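You operate a simulated robot arm through the tools that you are given. There is no shell and no other tool. Be economical: measure what you need, move in short steps, check, and stop when the job is done.

You run a simulated robot arm. Do the job below in one go: nothing can be reset, and whatever is moved stays where it is left.

Task
Put one of the black spacers from the step of the drum stand on top of the teal tin.
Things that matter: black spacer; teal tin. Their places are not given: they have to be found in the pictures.

The check looks at the end state, three seconds after you hand in, the way a careful person would. Anything else that was tipped, shoved, dropped, spilled or broken makes it a failure.

Robot
A 7-joint arm with a two-finger parallel gripper, fixed in place. Base frame: the origin is at the foot of the arm, x ahead of it, y to its left, z up; the work surface is at about z = 720. Units: mm, degrees, N and s.
With the tool pointing down near the work surface it reaches from about 160 to 680 mm from the base axis. Its first joint turns from -66.0 to 66.0 degrees. Payload 2.4 kg.
The TCP is the grasp point between the finger pads, 30 mm short of the fingertips. In the tool frame z runs along the fingers and y along their closing line. The gripper opens to 94 mm. The fingers are 28 mm wide and 10 mm thick; the gripper's body (50 by 96 mm) begins 55 mm behind the TCP.
Orientation is told as [roll, pitch, yaw] about the base's x, y, z axes, in that order, counted from this pose: with the fingers straight down and closing along the base's y, the tool's x points along the base's -x, its y along +y and its z along -z.

Tools
- The arm moves only by the tool apply_moves. Its argument "series" is a list of rows, each an object of numbers (a shift or turn left out is 0, a gripper value left out holds the last): "tx", "ty", "tz": the shift along the base's x, y, z in units of 400 mm (1.0 is 400 mm); "wx", "wy", "wz": the turn, a rotation vector about the base's x, y, z in units of 120 degrees (1.0 is 120 degrees); "jaw": the closure, from 0 (fully open) to 1 (shut). In form: [{"tx": .., "ty": .., "tz": .., "wx": .., "wy": .., "wz": .., "jaw": ..}, ...]. A call has 1 to 10 rows; each row is the pose to reach, as a shift and turn from the pose commanded when the call began. A call with a number of a shift or a turn outside -1 to 1 is refused whole. Rows are played at 5 a second. More than 50 mm and 8.6 degrees between two rows, or a gripper value outside its range, and nothing of the call is played. A pose out of reach is approached as far as the arm can. The call stops where the force on the tool passes 40 N (or 10 N more than at its start, if that is more) or the arm is blocked; 0.2 s more then pass. The fingers move at their own pace (about 153 mm/s each) and stop on an object; they squeeze with about 24 N. The grip force told is the motor's: it shows also when the fingers shut on nothing. Time passes only in rows, and 0.2 s behind the last, so rows that repeat a pose let the fingers close. The reply holds the time, the measured pose of the TCP, the force on the tool along the base axes, the opening and the grip force, in the units named above and with some noise.
- Cameras (640 x 400 px; columns grow to the right, rows downward): "scene" is fixed at [31.5, 466.5, 1443.6]; the picture's right is [-0.82, -0.57, 0.00], its down [-0.31, 0.44, -0.84] and it looks along [0.48, -0.69, -0.54] (base axes); focal length 374 px, centre (320, 200). "wrist" rides on the gripper at [-37, 0, -58] in the tool frame; the picture's right is [0.00, -1.00, 0.00], its down [0.97, 0.00, -0.24] and it looks along [0.24, 0.00, 0.97] (tool axes); focal length 218 px, centre (320, 200).
- camera(camera): a new picture of that camera. The clock stands still meanwhile.
- probe_pixels(camera, pixels): there is no depth. For up to 12 entries [column, row, z] of the newest picture of that camera ("zoom" is the newest enlarged one), the place [x, y] in the base frame at which the ray of that pixel passes the height z, good to about 2 mm. The clock stands still meanwhile.
- close_up(camera, box): a new picture of the part [left, top, right, bottom] of that camera's present view, enlarged. The clock stands still meanwhile.
- job_done(): hands the job in; it is judged then, once.

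Go step by step. Measure first, check grasps and placings, and put right what went wrong. The budget is 60 turns and 22 pictures, counting those below and the enlarged ones. Unless the task says otherwise, let go and move clear before handing in, and close with one line.

The tools are called after "Request:" as name(argument=value, ...) on one line, values as JSON. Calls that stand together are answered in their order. apply_moves: Moves the arm, as the interface text tells. Its arguments: {"type":"object","properties":{"series":{"type":"array"}},"required":["series"]} The other tools are called the same way: camera (camera) takes a picture; probe_pixels (camera, pixels) gives the place at which the rays of pixels pass given heights; close_up (camera, box) takes an enlarged picture of a part of a camera's view; job_done () hands the job in.

At the start:

```text
time: 0.0
tcp_pos: [366.2, -253.6, 1051.4]
tcp_rot: [0.0, 0.0, 0.0]
force: [-0.4, 0.1, -0.5]
finger_gap: 94.1
finger_force: 0.1
```

scene: 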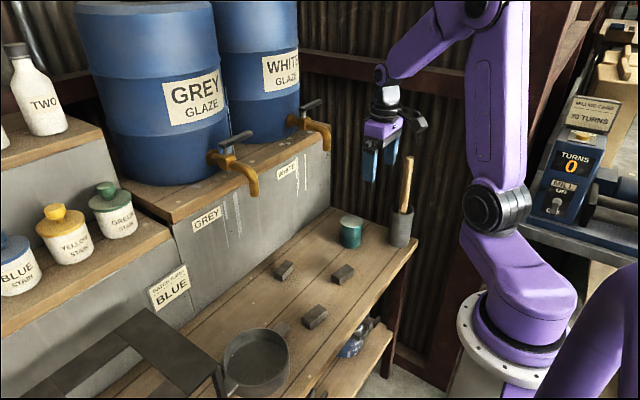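
wrist: 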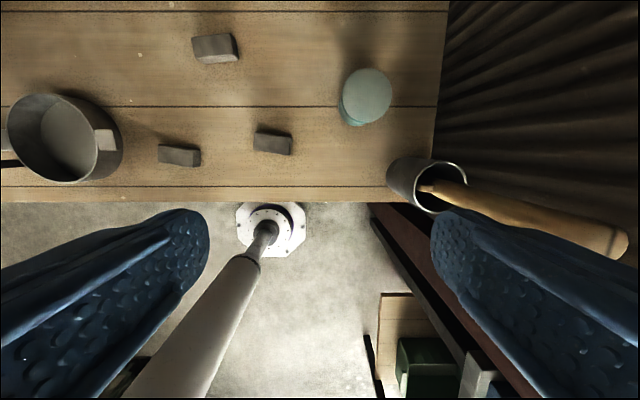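

The scene shows three dark blocks near (284,270), (343,273) and (315,316), and the teal tin at (350,231). I'll enlarge that region and probe both views.

Request:
close_up(camera="scene", box=[250, 190, 430, 340])

Request:
probe_pixels(camera="wrist", pixels=[[272, 146, 720], [272, 138, 740], [180, 157, 720], [214, 50, 720], [366, 96, 720], [366, 96, 770], [254, 151, 720], [290, 154, 720]])

Request:
probe_pixels(camera="scene", pixels=[[342, 282, 720], [350, 248, 720], [351, 220, 770], [284, 278, 720], [315, 325, 720]])

```text
2.67 times, centred on (340, 265) of scene
```

zoom: 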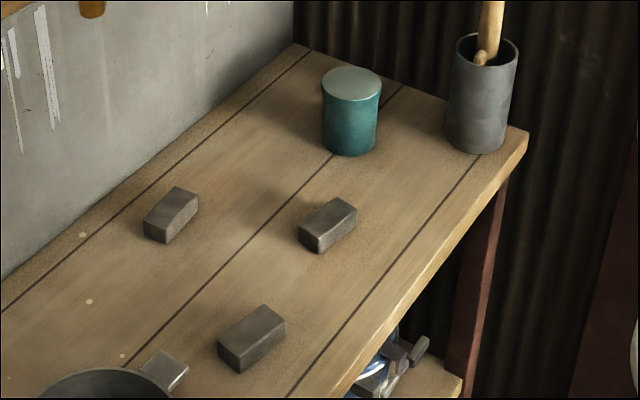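

```text
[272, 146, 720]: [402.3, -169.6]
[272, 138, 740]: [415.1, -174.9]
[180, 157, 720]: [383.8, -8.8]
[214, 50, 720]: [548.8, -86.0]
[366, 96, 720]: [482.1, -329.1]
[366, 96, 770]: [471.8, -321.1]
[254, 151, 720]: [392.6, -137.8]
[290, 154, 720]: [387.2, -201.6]
```

```text
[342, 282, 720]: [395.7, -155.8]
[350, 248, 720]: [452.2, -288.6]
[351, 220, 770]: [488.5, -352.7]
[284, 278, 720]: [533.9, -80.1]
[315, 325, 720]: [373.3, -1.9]
```

The tin's top agrees in both views at about z=800, (467,-316). The nearest spacer is at roughly (395,-165), so I'll move above it for a closer look.

Request:
apply_moves(series=[{"tx": 0.018, "ty": 0.055, "tz": -0.09}, {"tx": 0.036, "ty": 0.11, "tz": -0.18}, {"tx": 0.054, "ty": 0.165, "tz": -0.27}, {"tx": 0.072, "ty": 0.22, "tz": -0.36}, {"tx": 0.072, "ty": 0.22, "tz": -0.36}])

Request:
camera(camera="wrist")

```text
time: 1.2
tcp_pos: [391.7, -165.6, 907.7]
tcp_rot: [0.0, 0.1, 0.2]
force: [-0.6, 0.0, 0.1]
finger_gap: 93.9
finger_force: 0.1
```

```text
18 pictures are left
```

wrist: 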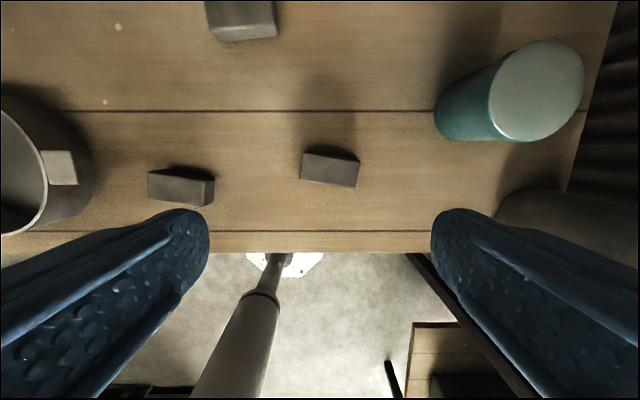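

The spacer is at (329,168), nearly below. I'll enlarge it to get its corners and angle.

Request:
close_up(camera="wrist", box=[280, 130, 380, 200])

Request:
probe_pixels(camera="wrist", pixels=[[536, 91, 800], [303, 152, 745], [360, 160, 745], [355, 187, 745], [300, 181, 745], [560, 200, 800]])

```text
5.71 times, centred on (330, 165) of wrist
```

zoom: 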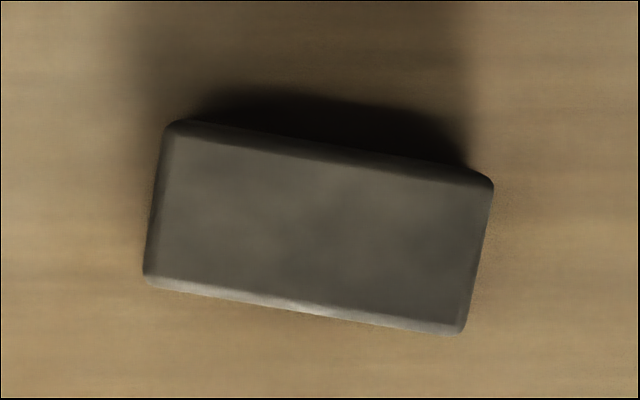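

```text
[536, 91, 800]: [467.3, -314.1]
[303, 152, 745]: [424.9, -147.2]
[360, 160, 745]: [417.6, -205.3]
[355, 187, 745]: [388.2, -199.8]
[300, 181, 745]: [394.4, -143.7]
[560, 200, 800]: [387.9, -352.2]
```

Spacer's about 58 x 30 mm, its long axis about 7° from y toward x. I'll cross-check heights with scene rays.

Request:
probe_pixels(camera="scene", pixels=[[343.4, 271.4, 730], [343.4, 271.4, 745], [343.4, 271.4, 760], [339.2, 284.4, 720], [339.2, 284.4, 730], [352, 249, 720], [352, 249, 730]])

Request:
probe_pixels(camera="zoom", pixels=[[320, 228, 730], [320, 228, 745], [178, 125, 740], [488, 180, 740], [462, 330, 740], [148, 283, 740], [148, 283, 720]])

```text
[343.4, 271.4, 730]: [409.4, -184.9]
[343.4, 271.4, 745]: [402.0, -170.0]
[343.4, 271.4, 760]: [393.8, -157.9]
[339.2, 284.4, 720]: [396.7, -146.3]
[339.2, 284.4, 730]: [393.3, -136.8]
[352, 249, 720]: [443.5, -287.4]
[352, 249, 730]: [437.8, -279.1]
```

```text
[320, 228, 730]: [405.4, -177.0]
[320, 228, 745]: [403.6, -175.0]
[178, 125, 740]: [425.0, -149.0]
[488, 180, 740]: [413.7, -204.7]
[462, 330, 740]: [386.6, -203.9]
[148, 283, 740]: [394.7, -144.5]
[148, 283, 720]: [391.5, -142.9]
```

The spacer's top comes out at z≈741, its centre at (404,-175), turned about 9°. I'll turn, line up and descend to z≈800 first.

Request:
apply_moves(series=[{"tx": 0.015, "ty": -0.0125, "tz": -0.03, "wz": -0.035}, {"tx": 0.03, "ty": -0.025, "tz": -0.09, "wz": -0.075}, {"tx": 0.03, "ty": -0.025, "tz": -0.18, "wz": -0.075}, {"tx": 0.03, "ty": -0.025, "tz": -0.27, "wz": -0.075}, {"tx": 0.03, "ty": -0.025, "tz": -0.27, "wz": -0.075}, {"tx": 0.03, "ty": -0.025, "tz": -0.27, "wz": -0.075}])

Request:
camera(camera="wrist")

```text
time: 2.6
tcp_pos: [405.3, -175.4, 800.7]
tcp_rot: [0.0, 0.0, -9.0]
force: [-0.2, -0.1, -0.5]
finger_gap: 94.1
finger_force: 0.1
```

```text
16 pictures are left
```

wrist: 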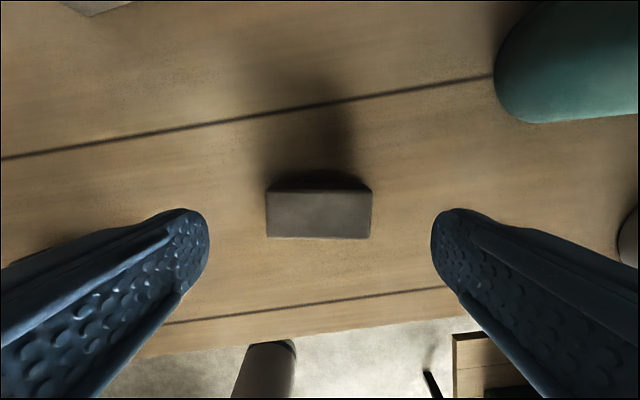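

The spacer is square to the fingers and centred at (319,214). I'll check its centre at this range.

Request:
probe_pixels(camera="wrist", pixels=[[319, 214, 741], [266, 191, 741], [371, 191, 741], [369, 239, 741], [268, 238, 741], [495, 90, 720]])

```text
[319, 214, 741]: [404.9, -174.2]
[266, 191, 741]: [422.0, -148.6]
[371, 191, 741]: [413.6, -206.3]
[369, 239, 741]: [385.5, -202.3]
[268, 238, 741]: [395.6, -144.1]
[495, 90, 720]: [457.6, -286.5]
```

It's centred to within about 1 mm. I'll descend to z≈755 and close.

Request:
apply_moves(series=[{"tz": -0.04}, {"tz": -0.08}, {"tz": -0.114}, {"tz": -0.114}, {"tz": -0.114, "jaw": 1}, {"tz": -0.114, "jaw": 1}, {"tz": -0.114, "jaw": 1}])

```text
time: 4.2
tcp_pos: [405.9, -175.5, 756.0]
tcp_rot: [0.0, 0.0, -9.0]
force: [-0.8, -0.1, -0.4]
finger_gap: 58.9
finger_force: 23.9
```

The gap of 58.9 mm at 24 N shows it is held. I'll lift to about z=880 and look.

Request:
apply_moves(series=[{"tz": 0.05, "jaw": 1}, {"tz": 0.13, "jaw": 1}, {"tz": 0.22, "jaw": 1}, {"tz": 0.31, "jaw": 1}, {"tz": 0.31, "jaw": 1}])

Request:
camera(camera="wrist")

```text
time: 5.4
tcp_pos: [406.0, -177.1, 879.3]
tcp_rot: [0.0, 0.1, -9.1]
force: [0.5, -0.4, 0.6]
finger_gap: 0.0
finger_force: 24.5
```

```text
15 pictures are left
```

wrist: 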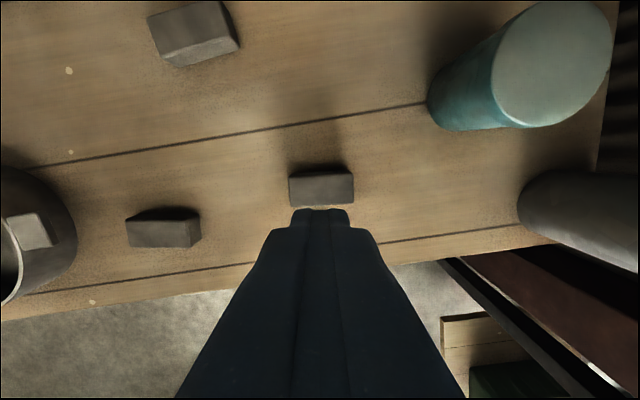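

The gap is 0.0 and the spacer is still on the step at (321,188): it slipped out. I'll check where it lies now before trying a deeper grip.

Request:
close_up(camera="wrist", box=[270, 150, 370, 220])

Request:
probe_pixels(camera="wrist", pixels=[[321, 189, 741], [290, 174, 741], [352, 173, 741], [353, 203, 741], [290, 204, 741], [557, 63, 800]])

Request:
close_up(camera="scene", box=[290, 230, 390, 300])

```text
5.71 times, centred on (320, 185) of wrist
```

zoom: 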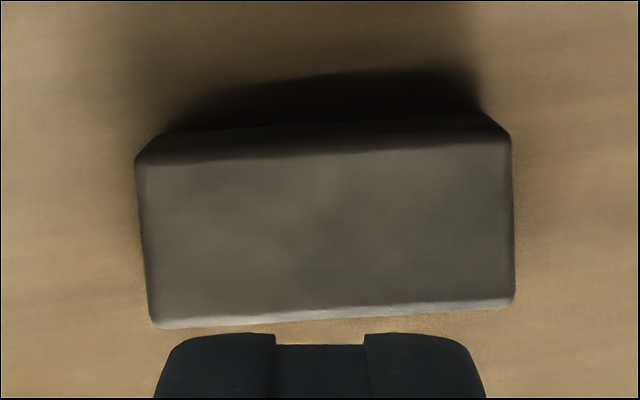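

```text
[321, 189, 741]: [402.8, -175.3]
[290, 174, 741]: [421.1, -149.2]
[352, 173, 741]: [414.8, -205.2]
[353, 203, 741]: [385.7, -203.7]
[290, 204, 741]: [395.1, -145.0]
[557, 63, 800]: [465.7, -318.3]
```

```text
5.71 times, centred on (340, 265) of scene
```

zoom: 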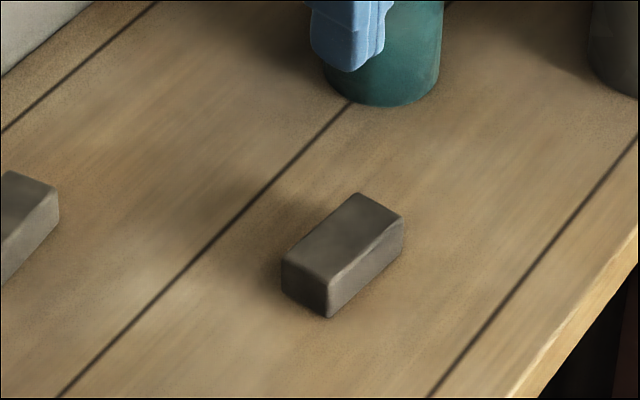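

It lies almost where it was, turned back about 2.5° and about 22 mm high. I'll reopen, correct the yaw, go down so the fingertips just clear the step, grip longer, then lift only a little.

Request:
apply_moves(series=[{"tx": -0.005, "wz": 0.02, "jaw": 0}, {"tx": -0.005, "wz": 0.02, "tz": -0.05, "jaw": 0}, {"tx": -0.005, "wz": 0.02, "tz": -0.14, "jaw": 0}, {"tx": -0.005, "wz": 0.02, "tz": -0.23, "jaw": 0}, {"tx": -0.005, "wz": 0.02, "tz": -0.28, "jaw": 0}, {"tx": -0.005, "wz": 0.02, "tz": -0.31, "jaw": 0}, {"tx": -0.005, "wz": 0.02, "tz": -0.319, "jaw": 0}, {"tx": -0.005, "wz": 0.02, "tz": -0.319, "jaw": 0}])

```text
time: 7.2
tcp_pos: [403.8, -175.6, 751.4]
tcp_rot: [0.1, 0.0, -6.6]
force: [0.6, -0.3, 0.1]
finger_gap: 93.9
finger_force: 0.1
```

No contact yet at z=751.4 (tips about 721). Closing and holding.

Request:
apply_moves(series=[{"jaw": 1}, {"jaw": 1}, {"jaw": 1}, {"jaw": 1}, {"jaw": 1}])

Request:
apply_moves(series=[{"tz": 0.003, "jaw": 1}, {"tz": 0.006, "jaw": 1}, {"tz": 0.01, "jaw": 1}])

Request:
close_up(camera="scene", box=[290, 230, 390, 300])

```text
time: 8.4
tcp_pos: [404.2, -176.2, 750.2]
tcp_rot: [0.0, -0.1, -6.5]
force: [0.7, -0.9, 0.1]
finger_gap: 59.2
finger_force: 24.0
```

```text
time: 9.2
tcp_pos: [403.7, -175.6, 754.4]
tcp_rot: [0.0, 0.0, -6.6]
force: [-0.1, -0.2, -0.7]
finger_gap: 59.1
finger_force: 23.7
```

```text
5.71 times, centred on (340, 265) of scene
```

zoom: 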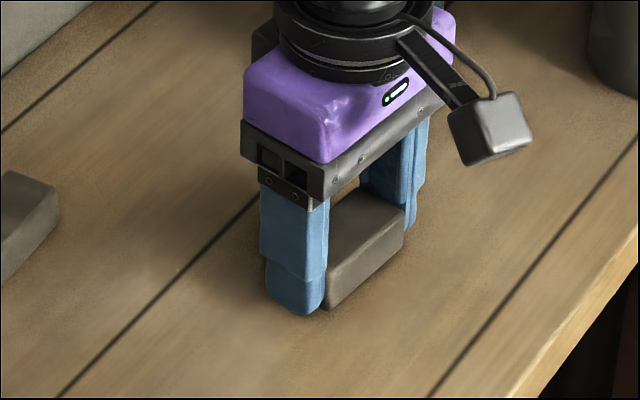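

Still 59.1 mm after a 4 mm rise. I'll raise slowly another 12 mm and check the reading and picture.

Request:
apply_moves(series=[{"tz": 0.005, "jaw": 1}, {"tz": 0.01, "jaw": 1}, {"tz": 0.015, "jaw": 1}, {"tz": 0.02, "jaw": 1}, {"tz": 0.025, "jaw": 1}, {"tz": 0.03, "jaw": 1}, {"tz": 0.03, "jaw": 1}])

Request:
close_up(camera="scene", box=[290, 230, 390, 300])

```text
time: 10.8
tcp_pos: [402.1, -175.3, 766.7]
tcp_rot: [0.0, 0.0, -6.7]
force: [0.0, 0.5, 0.1]
finger_gap: 59.0
finger_force: 23.9
```

```text
5.71 times, centred on (340, 265) of scene
```

zoom: 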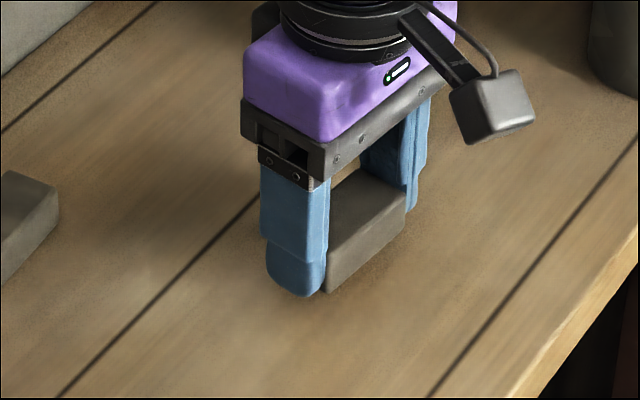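

The spacer rose with the fingers (lower corner from row 310 to 293), so the grip holds. I'll continue lifting gently.

Request:
apply_moves(series=[{"tz": 0.015, "jaw": 1}, {"tz": 0.035, "jaw": 1}, {"tz": 0.06, "jaw": 1}, {"tz": 0.09, "jaw": 1}, {"tz": 0.12, "jaw": 1}, {"tz": 0.15, "jaw": 1}, {"tz": 0.18, "jaw": 1}, {"tz": 0.205, "jaw": 1}, {"tz": 0.225, "jaw": 1}, {"tz": 0.235, "jaw": 1}])

Request:
camera(camera="wrist")

```text
time: 13.0
tcp_pos: [403.9, -175.7, 860.3]
tcp_rot: [0.0, 0.0, -6.6]
force: [0.3, 0.0, -0.6]
finger_gap: 59.0
finger_force: 24.2
```

```text
10 pictures are left
```

wrist: 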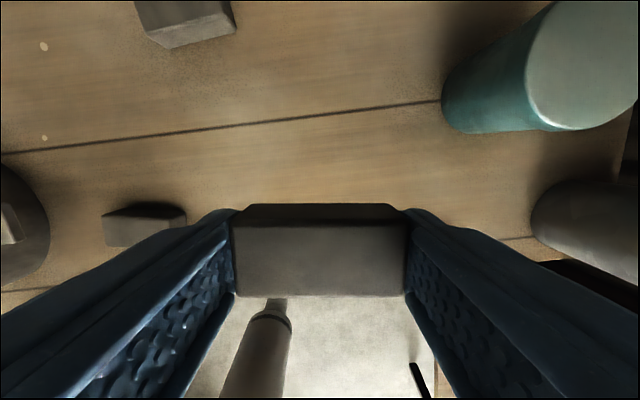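

The spacer is held level between the pads at z=860. Now over the tin at (466.5,-316), gently and a little higher.

Request:
apply_moves(series=[{"tx": 0.005, "ty": -0.011, "tz": 0.01, "jaw": 1}, {"tx": 0.017, "ty": -0.038, "tz": 0.025, "jaw": 1}, {"tx": 0.037, "ty": -0.083, "tz": 0.04, "jaw": 1}, {"tx": 0.06, "ty": -0.135, "tz": 0.04, "jaw": 1}, {"tx": 0.085, "ty": -0.19, "tz": 0.04, "jaw": 1}, {"tx": 0.11, "ty": -0.246, "tz": 0.04, "jaw": 1}, {"tx": 0.132, "ty": -0.296, "tz": 0.04, "jaw": 1}, {"tx": 0.148, "ty": -0.332, "tz": 0.04, "jaw": 1}, {"tx": 0.156, "ty": -0.35, "tz": 0.04, "jaw": 1}, {"tx": 0.156, "ty": -0.35, "tz": 0.04, "jaw": 1}])

Request:
camera(camera="wrist")

Request:
close_up(camera="scene", box=[300, 170, 400, 260])

```text
time: 15.2
tcp_pos: [467.1, -316.7, 877.0]
tcp_rot: [0.1, 0.0, -6.6]
force: [0.2, 0.9, 0.2]
finger_gap: 59.1
finger_force: 24.0
```

```text
9 pictures are left
```

wrist: 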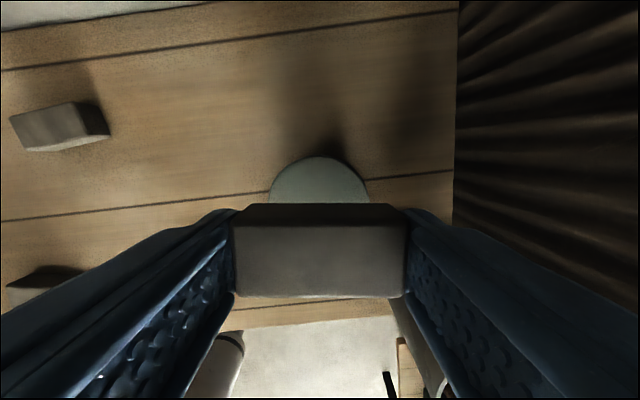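

```text
4.44 times, centred on (350, 215) of scene
```

zoom: 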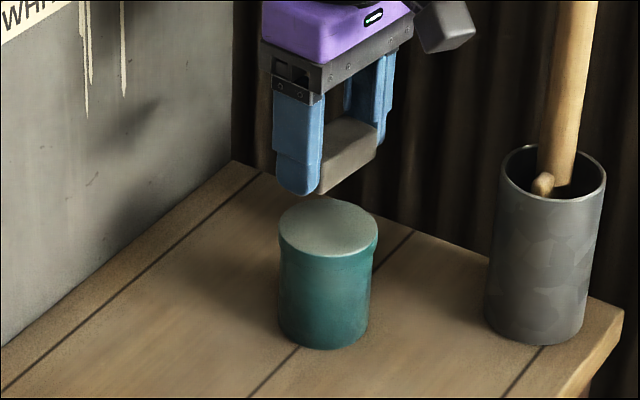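

The tin top shows below at wrist rows 157–203 and in the enlarged view centred at about (328,228). I'll measure its rim to confirm centre and height.

Request:
probe_pixels(camera="wrist", pixels=[[271, 195, 800], [369, 195, 800], [320, 157, 800], [320, 157, 790]])

Request:
probe_pixels(camera="zoom", pixels=[[328, 228, 790], [328, 228, 795], [328, 228, 800], [328, 228, 805], [279, 228, 800], [378, 228, 800]])

```text
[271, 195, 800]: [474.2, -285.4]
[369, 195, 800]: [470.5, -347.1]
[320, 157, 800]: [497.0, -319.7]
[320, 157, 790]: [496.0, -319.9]
```

```text
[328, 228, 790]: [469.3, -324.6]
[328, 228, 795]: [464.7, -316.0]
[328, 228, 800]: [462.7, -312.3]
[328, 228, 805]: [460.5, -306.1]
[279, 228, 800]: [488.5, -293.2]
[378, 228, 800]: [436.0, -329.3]
```

Tin centre is about (465.5,-316), radius 31, top z≈796. Going down to about z=834 and then checking.

Request:
apply_moves(series=[{"tx": -0.003, "tz": -0.015, "jaw": 1}, {"tx": -0.003, "tz": -0.04, "jaw": 1}, {"tx": -0.003, "tz": -0.065, "jaw": 1}, {"tx": -0.003, "tz": -0.088, "jaw": 1}, {"tx": -0.003, "tz": -0.1, "jaw": 1}, {"tx": -0.003, "tz": -0.107, "jaw": 1}, {"tx": -0.003, "tz": -0.107, "jaw": 1}])

Request:
close_up(camera="scene", box=[300, 170, 400, 260])

```text
time: 16.8
tcp_pos: [464.9, -317.1, 835.8]
tcp_rot: [0.1, 0.0, -6.6]
force: [-1.6, 2.5, 8.8]
finger_gap: 59.0
finger_force: 24.3
```

```text
4.44 times, centred on (350, 215) of scene
```

zoom: 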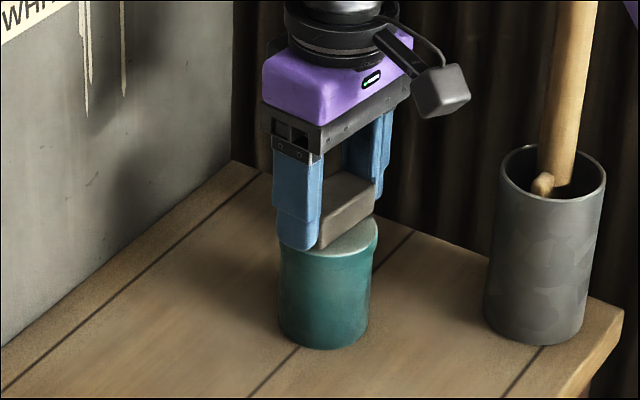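

A vertical force of 8.8 N at z=835.8 shows the spacer has touched down on the tin. I'll ease off about 1 mm of pressing, then open gently without moving away yet.

Request:
apply_moves(series=[{"tz": 0.002, "jaw": 1}, {"tz": 0.002, "jaw": 1}, {"tz": 0.002, "jaw": 0.34}, {"tz": 0.002, "jaw": 0.28}, {"tz": 0.002, "jaw": 0.2}, {"tz": 0.002, "jaw": 0.1}, {"tz": 0.002, "jaw": 0.1}])

Request:
close_up(camera="scene", box=[300, 170, 400, 260])

```text
time: 18.4
tcp_pos: [465.3, -316.3, 834.0]
tcp_rot: [-0.1, 0.0, -6.6]
force: [-0.7, 0.3, -0.3]
finger_gap: 84.7
finger_force: 0.0
```

```text
4.44 times, centred on (350, 215) of scene
```

zoom: 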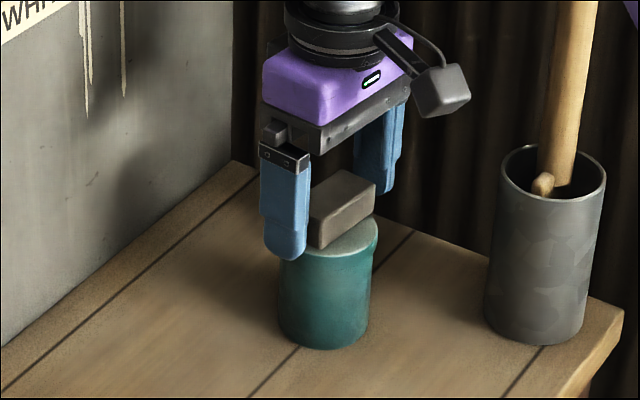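

The spacer now sits free on the tin with the gap at 84.7 mm and no force. I'll rise straight up and check.

Request:
apply_moves(series=[{"tz": 0.02, "jaw": 0.05}, {"tz": 0.06, "jaw": 0.05}, {"tz": 0.13, "jaw": 0.05}, {"tz": 0.22, "jaw": 0.05}, {"tz": 0.32, "jaw": 0.05}, {"tz": 0.42, "jaw": 0.05}, {"tz": 0.42, "jaw": 0.05}, {"tz": 0.42, "jaw": 0.05}])

Request:
camera(camera="wrist")

Request:
camera(camera="scene")

```text
time: 20.2
tcp_pos: [464.1, -316.3, 1002.0]
tcp_rot: [0.0, 0.1, -6.6]
force: [-0.4, -0.1, -0.3]
finger_gap: 89.5
finger_force: 0.0
```

```text
5 pictures are left
```

wrist: 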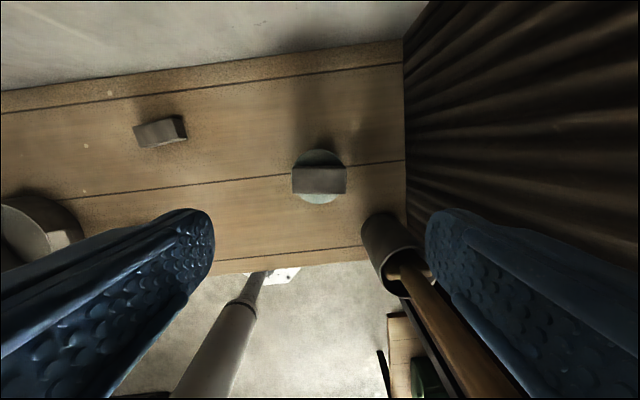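

```text
4 pictures are left
```

scene: 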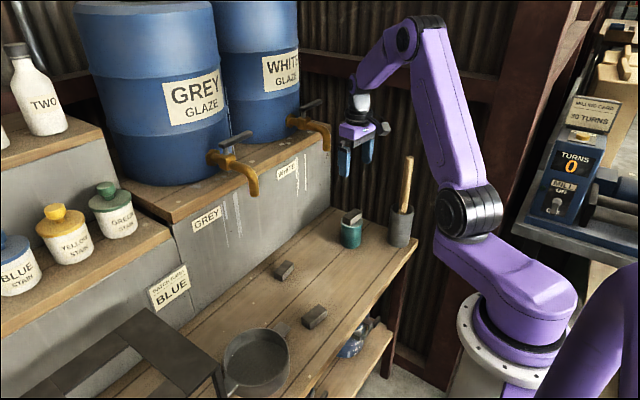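

The spacer lies level and centred on the tin (wrist (319,180), scene (352,217)). The tin, the other two spacers and the jar look undisturbed, and the arm is clear, so I'm handing in.

Request:
job_done()

```text
The job is handed in.
```

One black spacer now rests on top of the teal tin; the first grip slipped and the spacer stayed on the step, but the second held, and nothing else looked disturbed in the last pictures.
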